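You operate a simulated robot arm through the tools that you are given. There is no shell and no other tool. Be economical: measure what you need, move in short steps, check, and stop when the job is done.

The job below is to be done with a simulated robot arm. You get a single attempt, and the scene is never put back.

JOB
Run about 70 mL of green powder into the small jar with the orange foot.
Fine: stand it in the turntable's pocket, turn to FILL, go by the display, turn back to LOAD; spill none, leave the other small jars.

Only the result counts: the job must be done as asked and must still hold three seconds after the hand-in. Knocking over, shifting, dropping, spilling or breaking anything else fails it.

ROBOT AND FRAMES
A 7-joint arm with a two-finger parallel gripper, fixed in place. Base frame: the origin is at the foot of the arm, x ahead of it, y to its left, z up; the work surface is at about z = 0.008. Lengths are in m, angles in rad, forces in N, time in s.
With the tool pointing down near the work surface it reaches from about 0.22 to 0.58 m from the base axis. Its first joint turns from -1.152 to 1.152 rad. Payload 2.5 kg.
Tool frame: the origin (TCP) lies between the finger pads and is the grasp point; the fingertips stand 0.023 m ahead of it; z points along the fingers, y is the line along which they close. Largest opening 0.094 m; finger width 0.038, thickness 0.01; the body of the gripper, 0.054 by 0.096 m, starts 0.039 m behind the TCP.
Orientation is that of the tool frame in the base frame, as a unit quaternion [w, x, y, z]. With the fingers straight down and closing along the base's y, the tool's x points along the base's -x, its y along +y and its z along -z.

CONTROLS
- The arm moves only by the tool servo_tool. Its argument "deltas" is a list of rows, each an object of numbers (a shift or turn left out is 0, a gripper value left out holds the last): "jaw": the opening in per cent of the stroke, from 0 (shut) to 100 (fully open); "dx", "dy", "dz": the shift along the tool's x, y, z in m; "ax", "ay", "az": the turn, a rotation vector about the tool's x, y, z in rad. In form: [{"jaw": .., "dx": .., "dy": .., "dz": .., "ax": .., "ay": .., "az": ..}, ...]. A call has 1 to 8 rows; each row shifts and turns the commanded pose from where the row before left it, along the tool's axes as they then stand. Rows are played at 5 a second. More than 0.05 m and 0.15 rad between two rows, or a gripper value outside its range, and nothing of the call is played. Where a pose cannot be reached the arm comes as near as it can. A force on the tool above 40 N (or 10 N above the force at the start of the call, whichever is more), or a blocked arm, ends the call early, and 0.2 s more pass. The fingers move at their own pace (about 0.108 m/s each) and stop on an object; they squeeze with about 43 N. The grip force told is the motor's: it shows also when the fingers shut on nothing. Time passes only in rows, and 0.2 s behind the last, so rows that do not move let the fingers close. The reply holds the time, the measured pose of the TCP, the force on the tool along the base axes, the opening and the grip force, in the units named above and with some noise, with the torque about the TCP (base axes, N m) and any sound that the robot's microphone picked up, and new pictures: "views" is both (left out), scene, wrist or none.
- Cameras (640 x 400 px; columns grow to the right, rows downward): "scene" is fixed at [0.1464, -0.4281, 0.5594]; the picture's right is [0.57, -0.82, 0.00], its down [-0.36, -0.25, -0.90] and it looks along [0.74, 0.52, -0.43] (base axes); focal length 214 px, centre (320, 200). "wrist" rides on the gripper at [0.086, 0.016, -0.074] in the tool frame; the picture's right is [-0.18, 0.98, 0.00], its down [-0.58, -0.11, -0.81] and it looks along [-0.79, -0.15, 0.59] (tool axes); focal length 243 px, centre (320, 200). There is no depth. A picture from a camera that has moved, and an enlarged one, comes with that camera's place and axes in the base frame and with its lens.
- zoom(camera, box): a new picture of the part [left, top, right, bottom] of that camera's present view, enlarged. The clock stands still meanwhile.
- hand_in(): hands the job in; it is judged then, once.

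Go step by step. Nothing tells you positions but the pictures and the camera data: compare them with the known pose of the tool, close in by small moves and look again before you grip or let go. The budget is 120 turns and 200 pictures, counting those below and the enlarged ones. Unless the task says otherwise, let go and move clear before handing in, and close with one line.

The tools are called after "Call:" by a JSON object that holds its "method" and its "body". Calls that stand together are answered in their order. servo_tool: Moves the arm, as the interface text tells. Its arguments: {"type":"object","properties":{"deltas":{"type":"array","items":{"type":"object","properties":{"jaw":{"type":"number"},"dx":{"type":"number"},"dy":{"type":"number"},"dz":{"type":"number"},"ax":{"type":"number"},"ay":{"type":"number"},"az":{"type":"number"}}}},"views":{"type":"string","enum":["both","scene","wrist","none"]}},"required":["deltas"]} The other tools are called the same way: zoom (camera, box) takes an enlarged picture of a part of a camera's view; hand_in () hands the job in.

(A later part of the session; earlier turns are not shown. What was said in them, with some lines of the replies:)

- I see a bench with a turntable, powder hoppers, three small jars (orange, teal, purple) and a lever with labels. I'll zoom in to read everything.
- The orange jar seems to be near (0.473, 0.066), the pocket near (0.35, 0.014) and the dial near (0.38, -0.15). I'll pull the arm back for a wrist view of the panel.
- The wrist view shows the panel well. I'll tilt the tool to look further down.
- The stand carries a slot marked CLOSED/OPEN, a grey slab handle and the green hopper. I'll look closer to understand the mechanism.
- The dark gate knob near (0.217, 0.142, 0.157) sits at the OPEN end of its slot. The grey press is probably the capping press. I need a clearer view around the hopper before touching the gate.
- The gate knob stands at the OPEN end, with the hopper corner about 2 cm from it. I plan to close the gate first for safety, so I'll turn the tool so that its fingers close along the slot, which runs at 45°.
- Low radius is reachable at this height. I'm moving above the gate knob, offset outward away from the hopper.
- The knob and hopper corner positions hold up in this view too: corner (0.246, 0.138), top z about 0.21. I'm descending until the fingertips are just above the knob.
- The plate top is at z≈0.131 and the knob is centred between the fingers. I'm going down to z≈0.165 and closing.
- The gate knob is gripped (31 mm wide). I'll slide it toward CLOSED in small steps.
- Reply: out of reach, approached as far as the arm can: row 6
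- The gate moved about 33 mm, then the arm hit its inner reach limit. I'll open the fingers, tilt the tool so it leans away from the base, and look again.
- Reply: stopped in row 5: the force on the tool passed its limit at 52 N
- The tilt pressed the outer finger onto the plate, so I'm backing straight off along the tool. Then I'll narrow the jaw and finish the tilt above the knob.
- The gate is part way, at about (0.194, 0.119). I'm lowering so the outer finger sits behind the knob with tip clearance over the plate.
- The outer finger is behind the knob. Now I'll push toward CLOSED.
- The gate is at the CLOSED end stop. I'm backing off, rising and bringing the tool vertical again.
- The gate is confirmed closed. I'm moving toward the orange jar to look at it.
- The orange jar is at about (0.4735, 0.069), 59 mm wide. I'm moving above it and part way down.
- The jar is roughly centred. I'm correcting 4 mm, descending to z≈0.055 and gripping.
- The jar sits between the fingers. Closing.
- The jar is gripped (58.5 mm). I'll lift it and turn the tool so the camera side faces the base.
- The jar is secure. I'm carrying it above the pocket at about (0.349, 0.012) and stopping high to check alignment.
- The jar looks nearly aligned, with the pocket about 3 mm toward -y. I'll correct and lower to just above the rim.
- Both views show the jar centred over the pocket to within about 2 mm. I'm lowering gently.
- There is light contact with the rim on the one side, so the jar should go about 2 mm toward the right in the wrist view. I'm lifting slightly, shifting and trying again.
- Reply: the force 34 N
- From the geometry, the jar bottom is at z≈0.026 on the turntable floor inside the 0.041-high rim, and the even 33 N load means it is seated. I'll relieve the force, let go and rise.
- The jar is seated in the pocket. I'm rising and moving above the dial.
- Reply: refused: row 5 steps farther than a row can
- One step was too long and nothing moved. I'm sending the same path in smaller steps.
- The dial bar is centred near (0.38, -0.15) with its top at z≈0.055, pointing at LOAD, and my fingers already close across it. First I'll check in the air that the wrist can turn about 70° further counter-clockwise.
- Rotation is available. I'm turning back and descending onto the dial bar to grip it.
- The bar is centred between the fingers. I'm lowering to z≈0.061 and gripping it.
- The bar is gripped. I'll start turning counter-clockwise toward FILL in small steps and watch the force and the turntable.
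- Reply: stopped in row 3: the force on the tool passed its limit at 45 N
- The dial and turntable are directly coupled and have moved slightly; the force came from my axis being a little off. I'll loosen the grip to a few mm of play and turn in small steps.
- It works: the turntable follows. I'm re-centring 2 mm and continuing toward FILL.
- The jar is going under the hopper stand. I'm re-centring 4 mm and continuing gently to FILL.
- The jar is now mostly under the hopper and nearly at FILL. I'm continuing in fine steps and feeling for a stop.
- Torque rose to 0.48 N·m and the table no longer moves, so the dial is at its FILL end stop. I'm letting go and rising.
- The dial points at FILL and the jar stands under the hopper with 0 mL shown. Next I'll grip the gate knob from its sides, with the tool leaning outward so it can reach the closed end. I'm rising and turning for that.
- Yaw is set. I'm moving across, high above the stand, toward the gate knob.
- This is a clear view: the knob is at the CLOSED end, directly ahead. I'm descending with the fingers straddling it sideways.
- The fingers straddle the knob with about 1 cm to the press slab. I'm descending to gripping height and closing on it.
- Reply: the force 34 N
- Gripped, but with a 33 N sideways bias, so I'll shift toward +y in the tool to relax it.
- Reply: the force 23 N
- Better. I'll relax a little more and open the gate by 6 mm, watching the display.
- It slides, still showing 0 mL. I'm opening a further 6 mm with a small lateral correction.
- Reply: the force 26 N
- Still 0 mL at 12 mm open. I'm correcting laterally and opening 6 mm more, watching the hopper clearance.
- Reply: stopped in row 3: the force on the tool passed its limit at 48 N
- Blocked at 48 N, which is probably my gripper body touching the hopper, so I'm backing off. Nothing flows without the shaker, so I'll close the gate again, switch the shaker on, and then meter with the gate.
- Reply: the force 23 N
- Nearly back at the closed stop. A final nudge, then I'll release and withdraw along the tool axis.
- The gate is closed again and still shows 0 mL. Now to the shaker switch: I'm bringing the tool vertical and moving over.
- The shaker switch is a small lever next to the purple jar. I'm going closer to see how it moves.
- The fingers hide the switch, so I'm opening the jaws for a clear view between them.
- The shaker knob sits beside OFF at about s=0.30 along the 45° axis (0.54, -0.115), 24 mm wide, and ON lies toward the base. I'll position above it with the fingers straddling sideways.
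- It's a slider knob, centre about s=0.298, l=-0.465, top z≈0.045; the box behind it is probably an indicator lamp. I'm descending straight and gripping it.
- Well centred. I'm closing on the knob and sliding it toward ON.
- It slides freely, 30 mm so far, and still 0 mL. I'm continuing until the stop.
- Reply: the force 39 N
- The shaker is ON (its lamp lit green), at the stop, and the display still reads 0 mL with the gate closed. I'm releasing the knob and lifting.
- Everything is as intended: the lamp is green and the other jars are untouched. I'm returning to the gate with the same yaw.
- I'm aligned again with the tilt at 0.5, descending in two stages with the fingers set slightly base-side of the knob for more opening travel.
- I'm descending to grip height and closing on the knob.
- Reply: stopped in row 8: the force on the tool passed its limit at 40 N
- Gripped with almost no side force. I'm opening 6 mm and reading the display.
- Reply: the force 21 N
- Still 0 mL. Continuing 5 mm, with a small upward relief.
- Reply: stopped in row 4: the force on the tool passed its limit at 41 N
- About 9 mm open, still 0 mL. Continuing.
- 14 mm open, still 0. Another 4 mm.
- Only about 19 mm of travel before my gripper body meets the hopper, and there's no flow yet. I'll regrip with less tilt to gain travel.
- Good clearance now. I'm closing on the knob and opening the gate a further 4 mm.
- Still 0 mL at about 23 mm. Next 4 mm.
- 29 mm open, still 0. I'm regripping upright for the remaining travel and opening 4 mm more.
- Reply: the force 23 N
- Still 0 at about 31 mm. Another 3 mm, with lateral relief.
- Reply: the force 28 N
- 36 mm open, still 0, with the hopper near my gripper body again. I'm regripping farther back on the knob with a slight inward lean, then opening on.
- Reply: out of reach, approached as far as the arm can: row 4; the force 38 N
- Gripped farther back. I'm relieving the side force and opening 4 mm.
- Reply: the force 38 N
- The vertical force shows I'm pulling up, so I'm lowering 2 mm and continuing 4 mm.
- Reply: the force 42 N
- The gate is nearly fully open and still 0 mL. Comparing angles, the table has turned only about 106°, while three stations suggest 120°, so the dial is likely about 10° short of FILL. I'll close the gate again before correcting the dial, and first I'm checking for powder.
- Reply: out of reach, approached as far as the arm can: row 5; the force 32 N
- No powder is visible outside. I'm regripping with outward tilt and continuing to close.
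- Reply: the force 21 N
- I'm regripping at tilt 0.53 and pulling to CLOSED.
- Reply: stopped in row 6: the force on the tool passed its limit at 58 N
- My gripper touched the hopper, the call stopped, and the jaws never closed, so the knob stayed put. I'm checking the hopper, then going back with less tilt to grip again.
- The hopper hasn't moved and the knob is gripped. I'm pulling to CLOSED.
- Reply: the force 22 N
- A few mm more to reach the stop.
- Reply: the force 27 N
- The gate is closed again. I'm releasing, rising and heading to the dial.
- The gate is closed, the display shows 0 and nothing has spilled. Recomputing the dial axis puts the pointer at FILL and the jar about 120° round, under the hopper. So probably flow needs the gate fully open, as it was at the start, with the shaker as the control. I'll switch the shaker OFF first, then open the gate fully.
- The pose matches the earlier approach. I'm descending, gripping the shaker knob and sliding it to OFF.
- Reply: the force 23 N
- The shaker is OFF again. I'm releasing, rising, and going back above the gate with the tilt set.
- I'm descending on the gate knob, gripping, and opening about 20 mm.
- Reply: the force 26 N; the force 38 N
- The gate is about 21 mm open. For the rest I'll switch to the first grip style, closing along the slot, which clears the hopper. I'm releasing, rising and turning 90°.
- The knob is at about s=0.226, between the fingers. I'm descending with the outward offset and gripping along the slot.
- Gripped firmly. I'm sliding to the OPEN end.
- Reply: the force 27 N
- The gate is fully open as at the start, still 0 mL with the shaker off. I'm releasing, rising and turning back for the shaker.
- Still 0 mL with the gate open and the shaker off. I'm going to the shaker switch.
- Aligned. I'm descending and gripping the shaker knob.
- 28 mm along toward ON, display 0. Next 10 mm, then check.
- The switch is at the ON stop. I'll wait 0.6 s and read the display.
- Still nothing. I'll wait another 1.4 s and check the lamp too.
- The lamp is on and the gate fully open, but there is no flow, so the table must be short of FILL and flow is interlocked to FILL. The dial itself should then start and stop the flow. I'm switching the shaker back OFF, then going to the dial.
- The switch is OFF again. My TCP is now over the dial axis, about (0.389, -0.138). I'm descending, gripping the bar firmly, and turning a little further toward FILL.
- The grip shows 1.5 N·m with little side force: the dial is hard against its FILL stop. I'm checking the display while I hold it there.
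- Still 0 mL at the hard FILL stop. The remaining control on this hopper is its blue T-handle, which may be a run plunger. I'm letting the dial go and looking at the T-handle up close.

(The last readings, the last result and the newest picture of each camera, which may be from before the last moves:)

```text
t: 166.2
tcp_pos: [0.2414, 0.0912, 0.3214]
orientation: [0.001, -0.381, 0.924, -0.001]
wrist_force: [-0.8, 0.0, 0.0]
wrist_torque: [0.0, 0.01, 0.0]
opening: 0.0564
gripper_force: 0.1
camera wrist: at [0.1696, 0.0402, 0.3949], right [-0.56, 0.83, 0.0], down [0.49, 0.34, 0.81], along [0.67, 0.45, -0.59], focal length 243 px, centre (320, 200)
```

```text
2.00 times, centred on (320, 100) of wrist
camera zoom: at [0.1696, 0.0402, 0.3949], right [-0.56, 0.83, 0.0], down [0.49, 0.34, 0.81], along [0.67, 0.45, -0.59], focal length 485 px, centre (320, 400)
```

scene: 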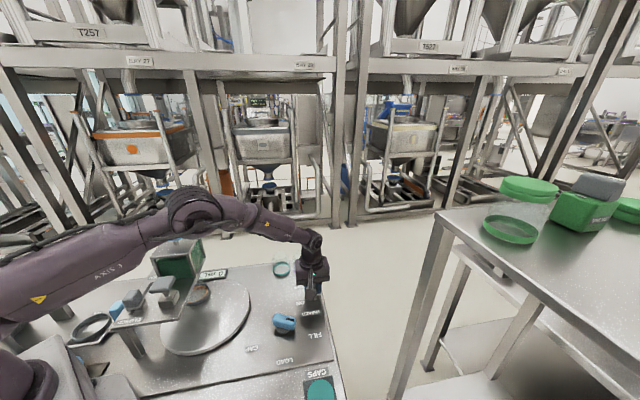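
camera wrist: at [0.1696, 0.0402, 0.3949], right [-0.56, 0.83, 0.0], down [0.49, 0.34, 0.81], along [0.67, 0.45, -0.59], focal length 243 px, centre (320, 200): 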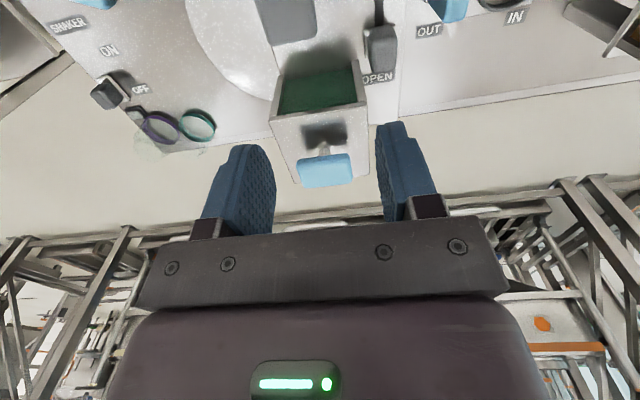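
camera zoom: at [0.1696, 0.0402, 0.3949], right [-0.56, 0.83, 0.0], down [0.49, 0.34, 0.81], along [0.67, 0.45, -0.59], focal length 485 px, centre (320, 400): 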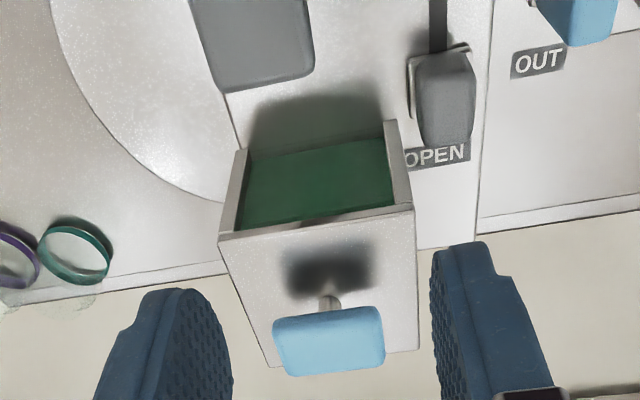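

The blue T on the hopper looks like a plunger button, the same form as the grey capping press. I'm moving over it with closed fingers and pressing down gently.

Call:
{"method": "servo_tool", "body": {"deltas": [{"dx": -0.036, "dy": -0.0055, "jaw": 0}, {"dx": -0.036, "dy": -0.0055}, {"dz": 0.025}, {"dz": 0.015}, {}], "views": "none"}}

Call:
{"method": "servo_tool", "body": {"deltas": [{"dz": 0.004}, {"dz": 0.004}, {"dz": 0.004}, {"dz": 0.004}, {}], "views": "none"}}

Call:
{"method": "zoom", "body": {"camera": "scene", "box": [130, 205, 270, 295]}}

```text
t: 167.4
tcp_pos: [0.3011, 0.1328, 0.2826]
orientation: [0.001, -0.383, 0.924, -0.002]
wrist_force: [0.4, 0.1, 0.6]
wrist_torque: [-0.02, 0.0, 0.04]
opening: 0.0002
gripper_force: 42.5
```

```text
t: 168.6
tcp_pos: [0.3012, 0.132, 0.2665]
orientation: [0.001, -0.383, 0.924, -0.001]
wrist_force: [-1.1, -1.2, 0.7]
wrist_torque: [-0.02, -0.02, -0.01]
opening: 0.0
gripper_force: 42.7
```

```text
4.44 times, centred on (200, 250) of scene
camera zoom: at [0.1464, -0.4282, 0.5594], right [0.57, -0.82, 0.0], down [-0.36, -0.25, -0.9], along [0.74, 0.52, -0.43], focal length 953 px, centre (853, -22)
```

zoom: 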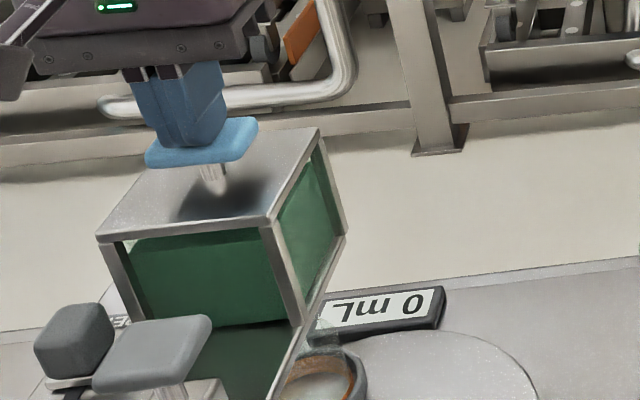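

The fingers are right over the T. Continuing down.

Call:
{"method": "servo_tool", "body": {"deltas": [{"dz": 0.003}, {"dz": 0.003}, {"dz": 0.003}, {"dz": 0.003}, {}], "views": "none"}}

Call:
{"method": "zoom", "body": {"camera": "scene", "box": [130, 205, 270, 295]}}

```text
t: 169.8
tcp_pos: [0.3013, 0.132, 0.256]
orientation: [0.001, -0.381, 0.924, -0.002]
wrist_force: [-5.1, -3.0, 12.8]
wrist_torque: [-0.15, 0.24, 0.01]
opening: 0.0
gripper_force: 42.5
heard: click
stopped in row 5: the force on the tool passed its limit at 42 N (the readings are from after the stop); the commanded pose is now the measured one
```

```text
4.44 times, centred on (200, 250) of scene
camera zoom: at [0.1463, -0.4282, 0.5594], right [0.57, -0.82, 0.0], down [-0.35, -0.25, -0.9], along [0.74, 0.52, -0.43], focal length 953 px, centre (853, -22)
```

zoom: 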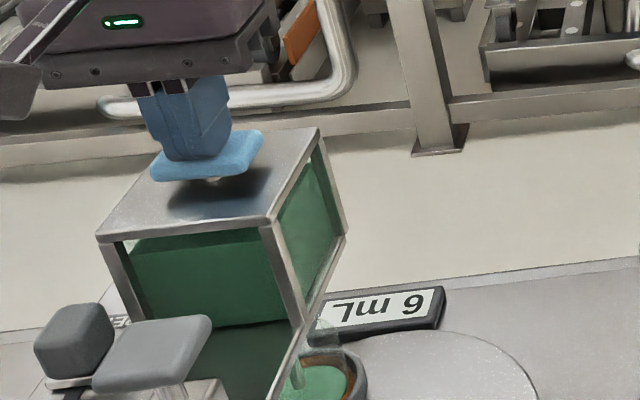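

A click, and the display rose to 6 or 9 mL, with green powder in the jar. The T is the run plunger. I'll hold here 0.4 s and read the display to learn the rate.

Call:
{"method": "servo_tool", "body": {"deltas": [{}], "views": "none"}}

Call:
{"method": "zoom", "body": {"camera": "scene", "box": [190, 255, 240, 290]}}

```text
t: 170.2
tcp_pos: [0.3012, 0.1327, 0.2561]
orientation: [0.002, -0.382, 0.924, -0.002]
wrist_force: [-6.0, -3.4, 18.9]
wrist_torque: [-0.18, 0.32, 0.02]
opening: 0.0001
gripper_force: 42.5
```

```text
11.43 times, centred on (215, 272) of scene
camera zoom: at [0.1463, -0.4282, 0.5594], right [0.57, -0.82, 0.0], down [-0.35, -0.25, -0.9], along [0.74, 0.52, -0.43], focal length 2451 px, centre (1520, -629)
```

zoom: 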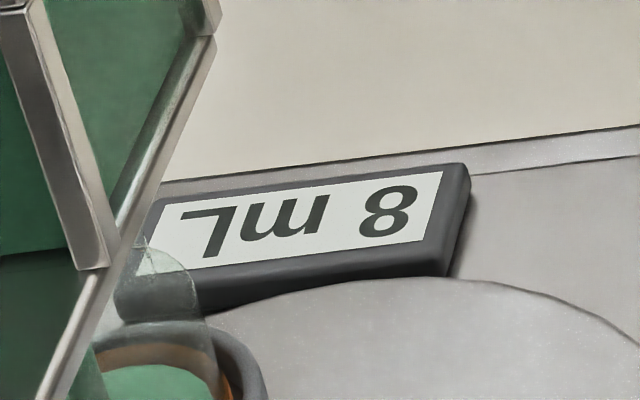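

8 mL now. Holding another 0.6 s to measure the rate.

Call:
{"method": "servo_tool", "body": {"deltas": [{}, {}], "views": "none"}}

Call:
{"method": "zoom", "body": {"camera": "scene", "box": [190, 255, 240, 290]}}

```text
t: 170.8
tcp_pos: [0.3018, 0.132, 0.256]
orientation: [0.002, -0.382, 0.924, -0.002]
wrist_force: [-7.6, -4.2, 25.5]
wrist_torque: [-0.15, 0.32, -0.02]
opening: 0.0
gripper_force: 42.2
```

```text
11.43 times, centred on (215, 272) of scene
camera zoom: at [0.1463, -0.4282, 0.5594], right [0.57, -0.82, 0.0], down [-0.35, -0.25, -0.9], along [0.74, 0.52, -0.43], focal length 2451 px, centre (1520, -629)
```

zoom: 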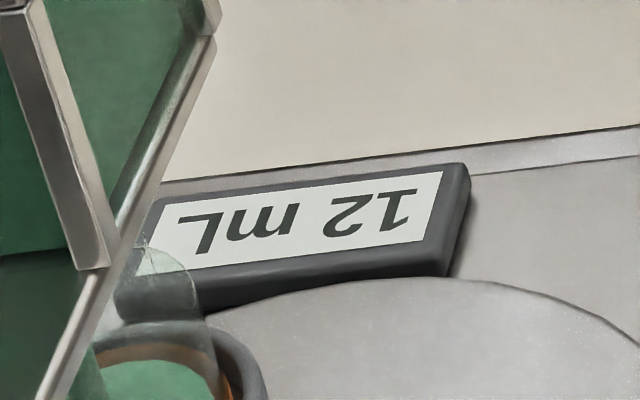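

The rate is about 6 mL/s. I'll test now, with plenty of margin, whether lifting off stops the flow.

Call:
{"method": "servo_tool", "body": {"deltas": [{"dz": -0.014}, {}], "views": "none"}}

Call:
{"method": "zoom", "body": {"camera": "scene", "box": [190, 255, 240, 290]}}

Call:
{"method": "servo_tool", "body": {"deltas": [{}, {}], "views": "none"}}

Call:
{"method": "zoom", "body": {"camera": "scene", "box": [130, 225, 270, 295]}}

```text
t: 171.4
tcp_pos: [0.3003, 0.1316, 0.2683]
orientation: [0.001, -0.382, 0.924, -0.003]
wrist_force: [-0.1, 0.2, 1.6]
wrist_torque: [0.01, 0.01, -0.01]
opening: 0.0
gripper_force: 42.5
```

```text
11.43 times, centred on (215, 272) of scene
camera zoom: at [0.1464, -0.4281, 0.5594], right [0.57, -0.82, 0.0], down [-0.36, -0.25, -0.9], along [0.74, 0.52, -0.43], focal length 2451 px, centre (1520, -629)
```

zoom: 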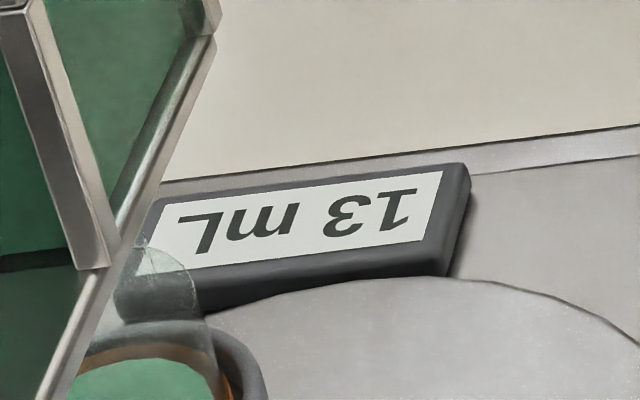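

```text
t: 172.0
tcp_pos: [0.3003, 0.1329, 0.2702]
orientation: [0.003, -0.381, 0.924, -0.003]
wrist_force: [-0.1, 0.3, 0.4]
wrist_torque: [0.02, 0.01, 0.01]
opening: 0.0001
gripper_force: 42.8
```

```text
4.57 times, centred on (200, 260) of scene
camera zoom: at [0.1464, -0.4281, 0.5594], right [0.57, -0.82, 0.0], down [-0.36, -0.25, -0.9], along [0.74, 0.52, -0.43], focal length 980 px, centre (869, -74)
```

zoom: 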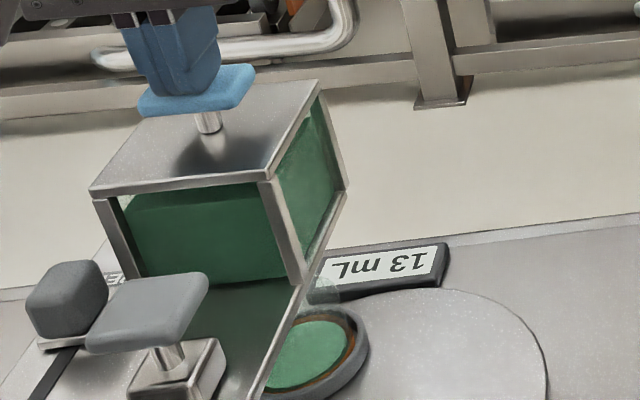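

The plunger springs back and the flow stops at 13 mL. I'm pressing again and holding.

Call:
{"method": "servo_tool", "body": {"deltas": [{"dz": 0.008}, {"dz": 0.006}, {}, {}, {}, {}, {}, {}], "views": "none"}}

Call:
{"method": "zoom", "body": {"camera": "scene", "box": [190, 255, 240, 290]}}

```text
t: 173.2
tcp_pos: [0.3002, 0.1328, 0.256]
orientation: [0.003, -0.382, 0.924, -0.003]
wrist_force: [-4.6, -4.0, 13.3]
wrist_torque: [-0.13, 0.21, -0.01]
opening: 0.0
gripper_force: 42.5
heard: click
stopped in row 5: the force on the tool passed its limit at 41 N (the readings are from after the stop); the commanded pose is now the measured one
```

```text
11.43 times, centred on (215, 272) of scene
camera zoom: at [0.1463, -0.4282, 0.5594], right [0.57, -0.82, 0.0], down [-0.35, -0.25, -0.9], along [0.74, 0.52, -0.43], focal length 2451 px, centre (1520, -629)
```

zoom: 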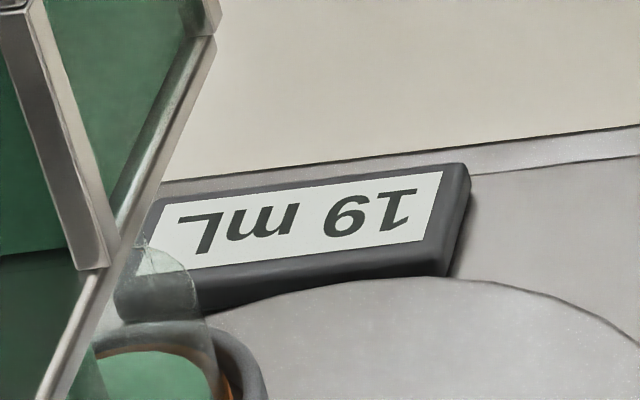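

19 mL and running. I'm holding about 3.6 s more in short calls, then reading.

Call:
{"method": "servo_tool", "body": {"deltas": [{}, {}, {}, {}, {}], "views": "none"}}

Call:
{"method": "servo_tool", "body": {"deltas": [{}, {}, {}, {}, {}], "views": "none"}}

Call:
{"method": "servo_tool", "body": {"deltas": [{}, {}, {}, {}, {}], "views": "none"}}

Call:
{"method": "zoom", "body": {"camera": "scene", "box": [190, 255, 240, 290]}}

```text
t: 174.4
tcp_pos: [0.2991, 0.1333, 0.2562]
orientation: [0.003, -0.381, 0.924, -0.002]
wrist_force: [-6.4, -3.8, 23.8]
wrist_torque: [-0.24, 0.36, -0.04]
opening: 0.0
gripper_force: 42.5
```

```text
t: 175.6
tcp_pos: [0.3003, 0.1323, 0.2558]
orientation: [0.003, -0.382, 0.924, -0.002]
wrist_force: [-4.2, -2.8, 27.4]
wrist_torque: [-0.19, 0.33, 0.02]
opening: 0.0
gripper_force: 42.4
```

```text
t: 176.8
tcp_pos: [0.3009, 0.1344, 0.2558]
orientation: [0.003, -0.381, 0.925, -0.002]
wrist_force: [-1.4, -1.4, 26.8]
wrist_torque: [-0.18, 0.27, 0.01]
opening: 0.0
gripper_force: 42.2
```

```text
11.43 times, centred on (215, 272) of scene
camera zoom: at [0.1463, -0.4282, 0.5594], right [0.57, -0.82, 0.0], down [-0.35, -0.25, -0.9], along [0.74, 0.52, -0.43], focal length 2451 px, centre (1520, -629)
```

zoom: 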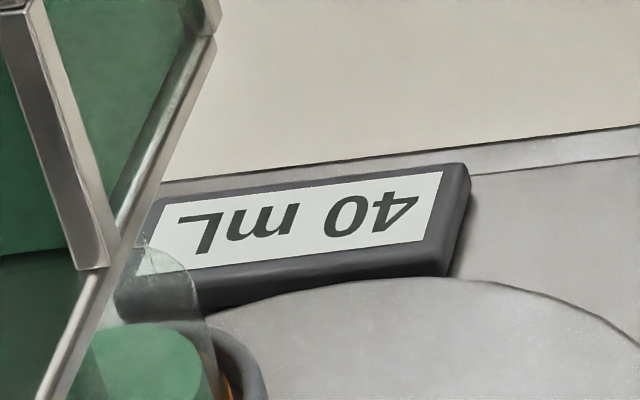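

40 mL, at 5.8 mL/s. I'm holding 3.6 s more (to about 61) and reading.

Call:
{"method": "servo_tool", "body": {"deltas": [{}, {}, {}, {}, {}], "views": "none"}}

Call:
{"method": "servo_tool", "body": {"deltas": [{}, {}, {}, {}, {}], "views": "none"}}

Call:
{"method": "servo_tool", "body": {"deltas": [{}, {}, {}, {}, {}], "views": "none"}}

Call:
{"method": "zoom", "body": {"camera": "scene", "box": [190, 255, 240, 290]}}

```text
t: 178.0
tcp_pos: [0.3011, 0.133, 0.2559]
orientation: [0.003, -0.382, 0.924, -0.003]
wrist_force: [0.1, 1.1, 26.6]
wrist_torque: [-0.14, 0.2, 0.01]
opening: 0.0002
gripper_force: 42.4
```

```text
t: 179.2
tcp_pos: [0.2993, 0.1326, 0.2563]
orientation: [0.003, -0.382, 0.924, -0.002]
wrist_force: [2.2, 1.2, 25.7]
wrist_torque: [-0.14, 0.21, 0.0]
opening: 0.0
gripper_force: 43.2
```

```text
t: 180.4
tcp_pos: [0.3007, 0.1328, 0.256]
orientation: [0.003, -0.382, 0.924, -0.002]
wrist_force: [1.0, 1.1, 25.7]
wrist_torque: [-0.16, 0.2, 0.03]
opening: 0.0003
gripper_force: 42.0
```

```text
11.43 times, centred on (215, 272) of scene
camera zoom: at [0.1463, -0.4282, 0.5594], right [0.57, -0.82, 0.0], down [-0.35, -0.25, -0.9], along [0.74, 0.52, -0.43], focal length 2451 px, centre (1520, -629)
```

zoom: 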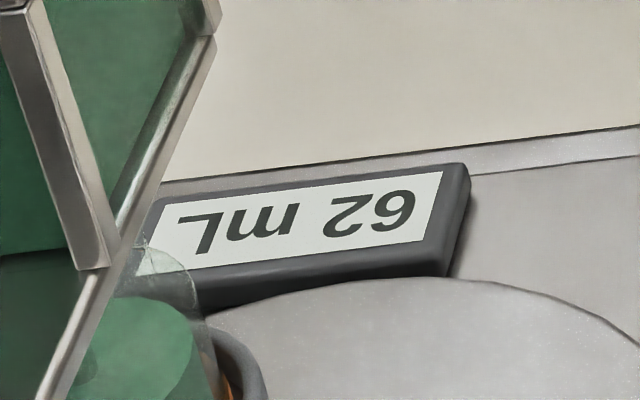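

62 mL. I'm holding 1.2 s more, then lifting off in the same call, aiming at 70.

Call:
{"method": "servo_tool", "body": {"deltas": [{}, {}, {}, {}, {}, {}, {"dz": -0.014}, {"dz": -0.03}], "views": "none"}}

Call:
{"method": "servo_tool", "body": {"deltas": [{"dz": -0.015}, {}], "views": "none"}}

Call:
{"method": "zoom", "body": {"camera": "scene", "box": [190, 255, 240, 290]}}

```text
t: 182.2
tcp_pos: [0.3009, 0.1328, 0.2987]
orientation: [0.001, -0.382, 0.924, -0.002]
wrist_force: [0.0, 0.2, 0.5]
wrist_torque: [0.02, -0.01, -0.01]
opening: 0.0001
gripper_force: 42.3
```

```text
t: 182.8
tcp_pos: [0.2991, 0.1325, 0.3148]
orientation: [0.001, -0.382, 0.924, -0.003]
wrist_force: [0.1, -0.2, 0.3]
wrist_torque: [0.0, -0.03, 0.01]
opening: 0.0
gripper_force: 42.6
```

```text
11.43 times, centred on (215, 272) of scene
camera zoom: at [0.1464, -0.4281, 0.5594], right [0.57, -0.82, 0.0], down [-0.36, -0.25, -0.9], along [0.74, 0.52, -0.43], focal length 2451 px, centre (1520, -629)
```

zoom: 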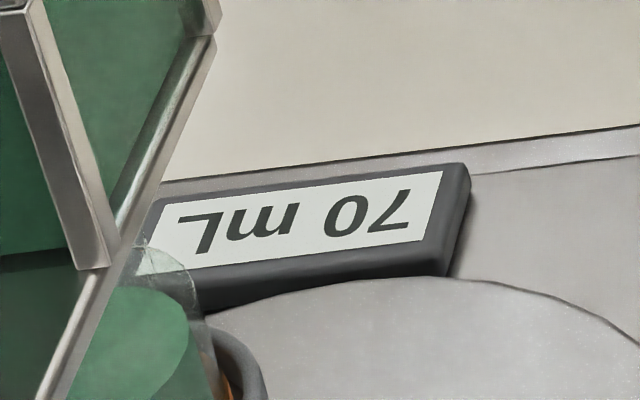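

The display reads 70 mL exactly. Now I'm going back to the dial to turn the table to LOAD.

Call:
{"method": "servo_tool", "body": {"deltas": [{"dy": -0.043, "dx": 0.021}, {"dy": -0.043, "dx": 0.021}, {"dy": -0.043, "dx": 0.021}, {"dy": -0.043, "dx": 0.021}, {"dy": -0.043, "dx": 0.021}, {"dy": -0.041, "dx": 0.0206}, {"jaw": 60}, {}], "views": "none"}}

Call:
{"method": "servo_tool", "body": {"deltas": [{"az": -0.15}, {"az": -0.15}, {"az": -0.15}, {"az": -0.15}, {"az": -0.15}, {"az": -0.15}, {"az": -0.15}, {"az": -0.09}], "views": "none"}}

Call:
{"method": "servo_tool", "body": {"deltas": [{"dz": 0.045}, {"dz": 0.045}, {"dz": 0.045}, {"dz": 0.045}, {}, {}], "views": "wrist"}}

Call:
{"method": "zoom", "body": {"camera": "scene", "box": [140, 230, 340, 340]}}

```text
t: 184.6
tcp_pos: [0.3906, -0.1332, 0.315]
orientation: [0.003, -0.382, 0.924, -0.003]
wrist_force: [-0.7, 0.0, 0.1]
wrist_torque: [0.01, 0.01, -0.01]
opening: 0.0563
gripper_force: 0.1
```

```text
t: 186.4
tcp_pos: [0.3915, -0.1367, 0.3153]
orientation: [0.0, 0.821, -0.571, 0.003]
wrist_force: [-0.2, 0.1, 0.0]
wrist_torque: [0.02, 0.0, -0.03]
opening: 0.0564
gripper_force: 0.0
```

```text
t: 187.8
tcp_pos: [0.3921, -0.1376, 0.1377]
orientation: [-0.002, 0.821, -0.572, 0.004]
wrist_force: [0.4, -0.3, -0.2]
wrist_torque: [0.01, 0.01, -0.01]
opening: 0.0562
gripper_force: 0.0
camera wrist: at [0.4077, -0.2253, 0.2125], right [-0.99, -0.17, -0.01], down [-0.1, 0.59, 0.8], along [-0.13, 0.79, -0.59], focal length 243 px, centre (320, 200)
```

wrist: 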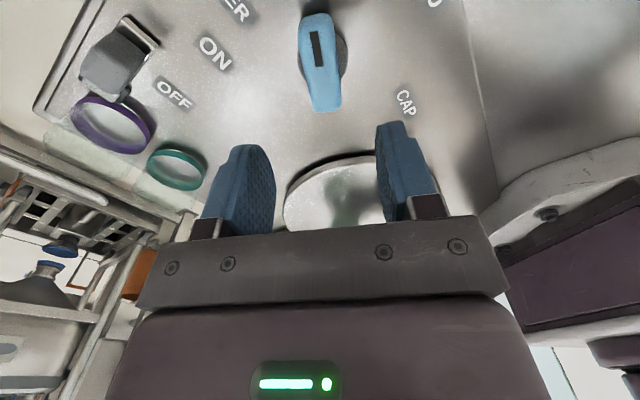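

```text
3.20 times, centred on (240, 285) of scene
camera zoom: at [0.1464, -0.4281, 0.5594], right [0.57, -0.82, 0.0], down [-0.36, -0.25, -0.9], along [0.74, 0.52, -0.43], focal length 686 px, centre (576, -72)
```

zoom: 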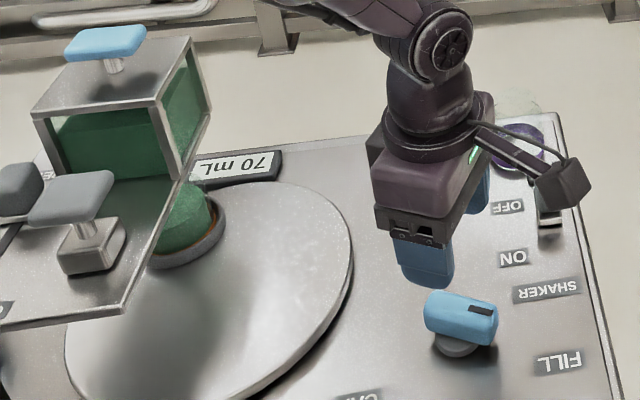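

The jar is filled and the bar is aligned below me. I'm descending, gripping and starting to turn clockwise in small steps.

Call:
{"method": "servo_tool", "body": {"deltas": [{"dz": 0.04}, {"dz": 0.037}, {}, {"jaw": 5}, {}, {}, {}], "views": "none"}}

Call:
{"method": "servo_tool", "body": {"deltas": [{"az": 0.04}, {"az": 0.05}, {"az": 0.05}, {"az": 0.05}, {"az": 0.05}, {}], "views": "none"}}

Call:
{"method": "zoom", "body": {"camera": "scene", "box": [140, 230, 340, 340]}}

```text
t: 189.4
tcp_pos: [0.3912, -0.1406, 0.0581]
orientation: [0.003, 0.82, -0.572, 0.0]
wrist_force: [-25.9, -7.5, 0.7]
wrist_torque: [-0.42, -0.25, -0.09]
opening: 0.0237
gripper_force: 45.0
```

```text
t: 190.8
tcp_pos: [0.3914, -0.1402, 0.0576]
orientation: [0.003, 0.744, -0.668, 0.0]
wrist_force: [-21.6, -16.0, -16.5]
wrist_torque: [0.87, 0.22, -0.02]
opening: 0.0238
gripper_force: 44.8
```

```text
3.20 times, centred on (240, 285) of scene
camera zoom: at [0.1464, -0.4282, 0.5593], right [0.57, -0.82, 0.0], down [-0.36, -0.25, -0.9], along [0.74, 0.52, -0.43], focal length 686 px, centre (576, -72)
```

zoom: 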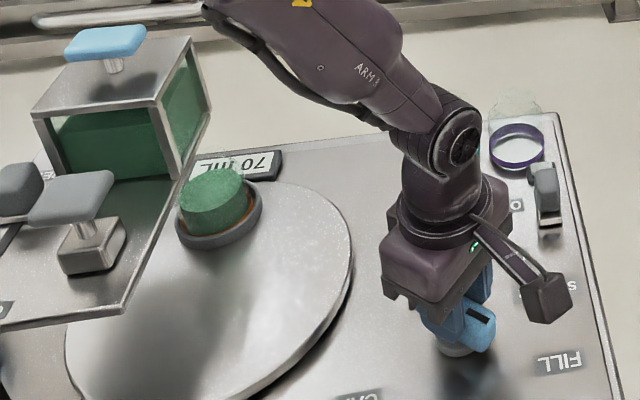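

It turns well and the jar rides along without spilling. I'm continuing with a small force relief.

Call:
{"method": "servo_tool", "body": {"deltas": [{"dy": 0.0012, "dx": 0.0005}, {"az": 0.05}, {"az": 0.05}, {"az": 0.05}, {"az": 0.05}, {"az": 0.05}, {"az": 0.05}, {}], "views": "none"}}

Call:
{"method": "zoom", "body": {"camera": "scene", "box": [140, 230, 340, 340]}}

```text
t: 192.6
tcp_pos: [0.39, -0.1407, 0.0577]
orientation: [-0.001, -0.637, 0.771, -0.001]
wrist_force: [-16.8, -10.7, -18.2]
wrist_torque: [-0.11, 0.31, -0.02]
opening: 0.0239
gripper_force: 44.8
```

```text
3.20 times, centred on (240, 285) of scene
camera zoom: at [0.1464, -0.4282, 0.5593], right [0.57, -0.82, 0.0], down [-0.36, -0.25, -0.9], along [0.74, 0.52, -0.43], focal length 686 px, centre (576, -72)
```

zoom: 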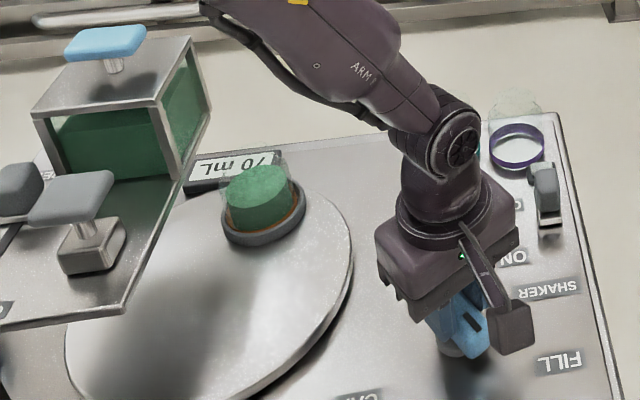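

On track. Continuing the last 34° to LOAD.

Call:
{"method": "servo_tool", "body": {"deltas": [{"dy": 0.0008, "dx": 0.0008}, {"az": 0.05}, {"az": 0.05}, {"az": 0.05}, {"az": 0.05}, {"az": 0.05}, {"az": 0.05}, {}], "views": "none"}}

Call:
{"method": "servo_tool", "body": {"deltas": [{"dy": 0.0005, "dx": 0.0005}, {"az": 0.05}, {"az": 0.05}, {"az": 0.05}, {"az": 0.05}, {"az": 0.05}, {"az": 0.045}, {}], "views": "none"}}

Call:
{"method": "zoom", "body": {"camera": "scene", "box": [140, 230, 340, 340]}}

```text
t: 194.4
tcp_pos: [0.3915, -0.1405, 0.0577]
orientation: [0.001, -0.515, 0.857, -0.002]
wrist_force: [-11.4, -8.2, -19.6]
wrist_torque: [-0.73, 0.69, -0.03]
opening: 0.0235
gripper_force: 44.9
```

```text
t: 196.2
tcp_pos: [0.3909, -0.1396, 0.0575]
orientation: [0.003, -0.384, 0.923, -0.002]
wrist_force: [3.4, -8.9, -31.5]
wrist_torque: [-0.47, 0.65, -0.04]
opening: 0.0238
gripper_force: 45.0
```

```text
3.20 times, centred on (240, 285) of scene
camera zoom: at [0.1465, -0.4282, 0.5593], right [0.57, -0.82, 0.0], down [-0.36, -0.25, -0.9], along [0.74, 0.52, -0.43], focal length 686 px, centre (576, -72)
```

zoom: 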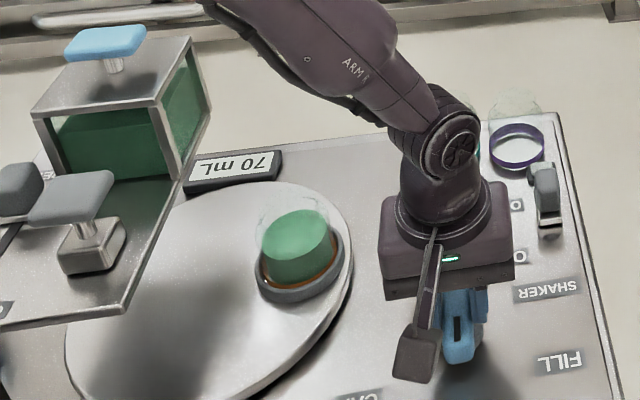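

The pocket is back at its original LOAD position with the jar standing. I'm releasing the dial, rising clear and taking a final look.

Call:
{"method": "servo_tool", "body": {"deltas": [{"jaw": 60}, {}, {}, {"dz": -0.03}, {"dz": -0.045}, {"dz": -0.045}, {"dz": -0.045}, {"dz": -0.045}], "views": "none"}}

Call:
{"method": "servo_tool", "body": {"deltas": [{"dz": -0.045}, {}], "views": "none"}}

Call:
{"method": "zoom", "body": {"camera": "scene", "box": [140, 230, 340, 340]}}

Call:
{"method": "zoom", "body": {"camera": "wrist", "box": [180, 0, 460, 200]}}

```text
t: 198.0
tcp_pos: [0.3892, -0.136, 0.2664]
orientation: [0.002, -0.386, 0.923, -0.002]
wrist_force: [-0.9, 0.2, 0.5]
wrist_torque: [0.0, -0.01, -0.03]
opening: 0.0565
gripper_force: 0.1
```

```text
t: 198.6
tcp_pos: [0.3906, -0.1376, 0.3125]
orientation: [0.002, -0.385, 0.923, -0.004]
wrist_force: [0.1, -0.6, 0.1]
wrist_torque: [0.02, 0.0, -0.01]
opening: 0.0564
gripper_force: 0.2
```

```text
3.20 times, centred on (240, 285) of scene
camera zoom: at [0.1464, -0.4281, 0.5594], right [0.57, -0.82, 0.0], down [-0.36, -0.25, -0.9], along [0.74, 0.52, -0.43], focal length 686 px, centre (576, -72)
```

zoom: 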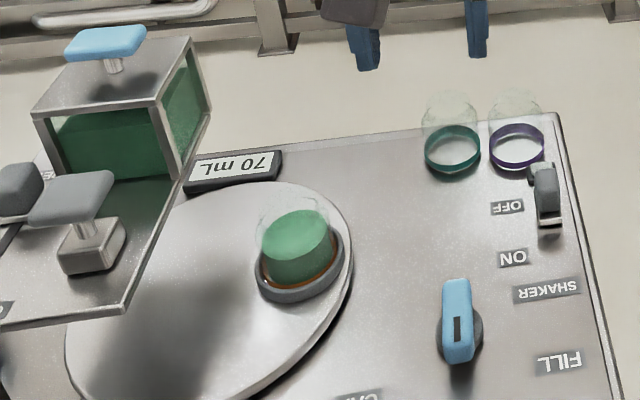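

```text
2.00 times, centred on (320, 100) of wrist
camera zoom: at [0.3186, -0.1878, 0.3865], right [-0.57, 0.82, -0.01], down [0.48, 0.34, 0.81], along [0.67, 0.46, -0.59], focal length 485 px, centre (320, 400)
```

zoom: 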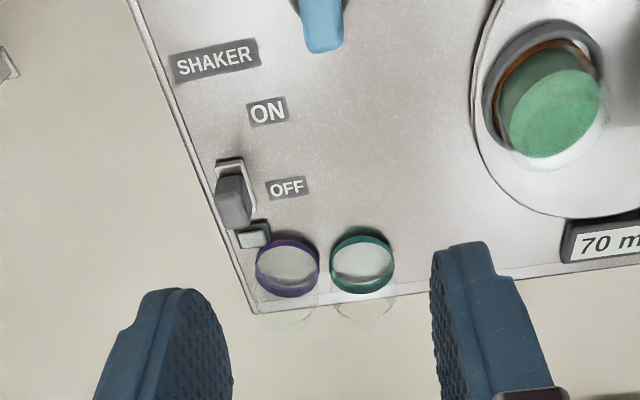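

The display reads 70 mL. The jar stands in its pocket at LOAD, the shaker is OFF, the gate is open as I found it, no spill is visible, and the other jars look untouched. The hand is clear, so I'm handing in.

Call:
{"method": "hand_in", "body": {}}

```text
The job is handed in.
```

The orange-foot jar holds 70 mL of green powder by the display and is back at LOAD; no spill is visible, and the other jars weren't touched.
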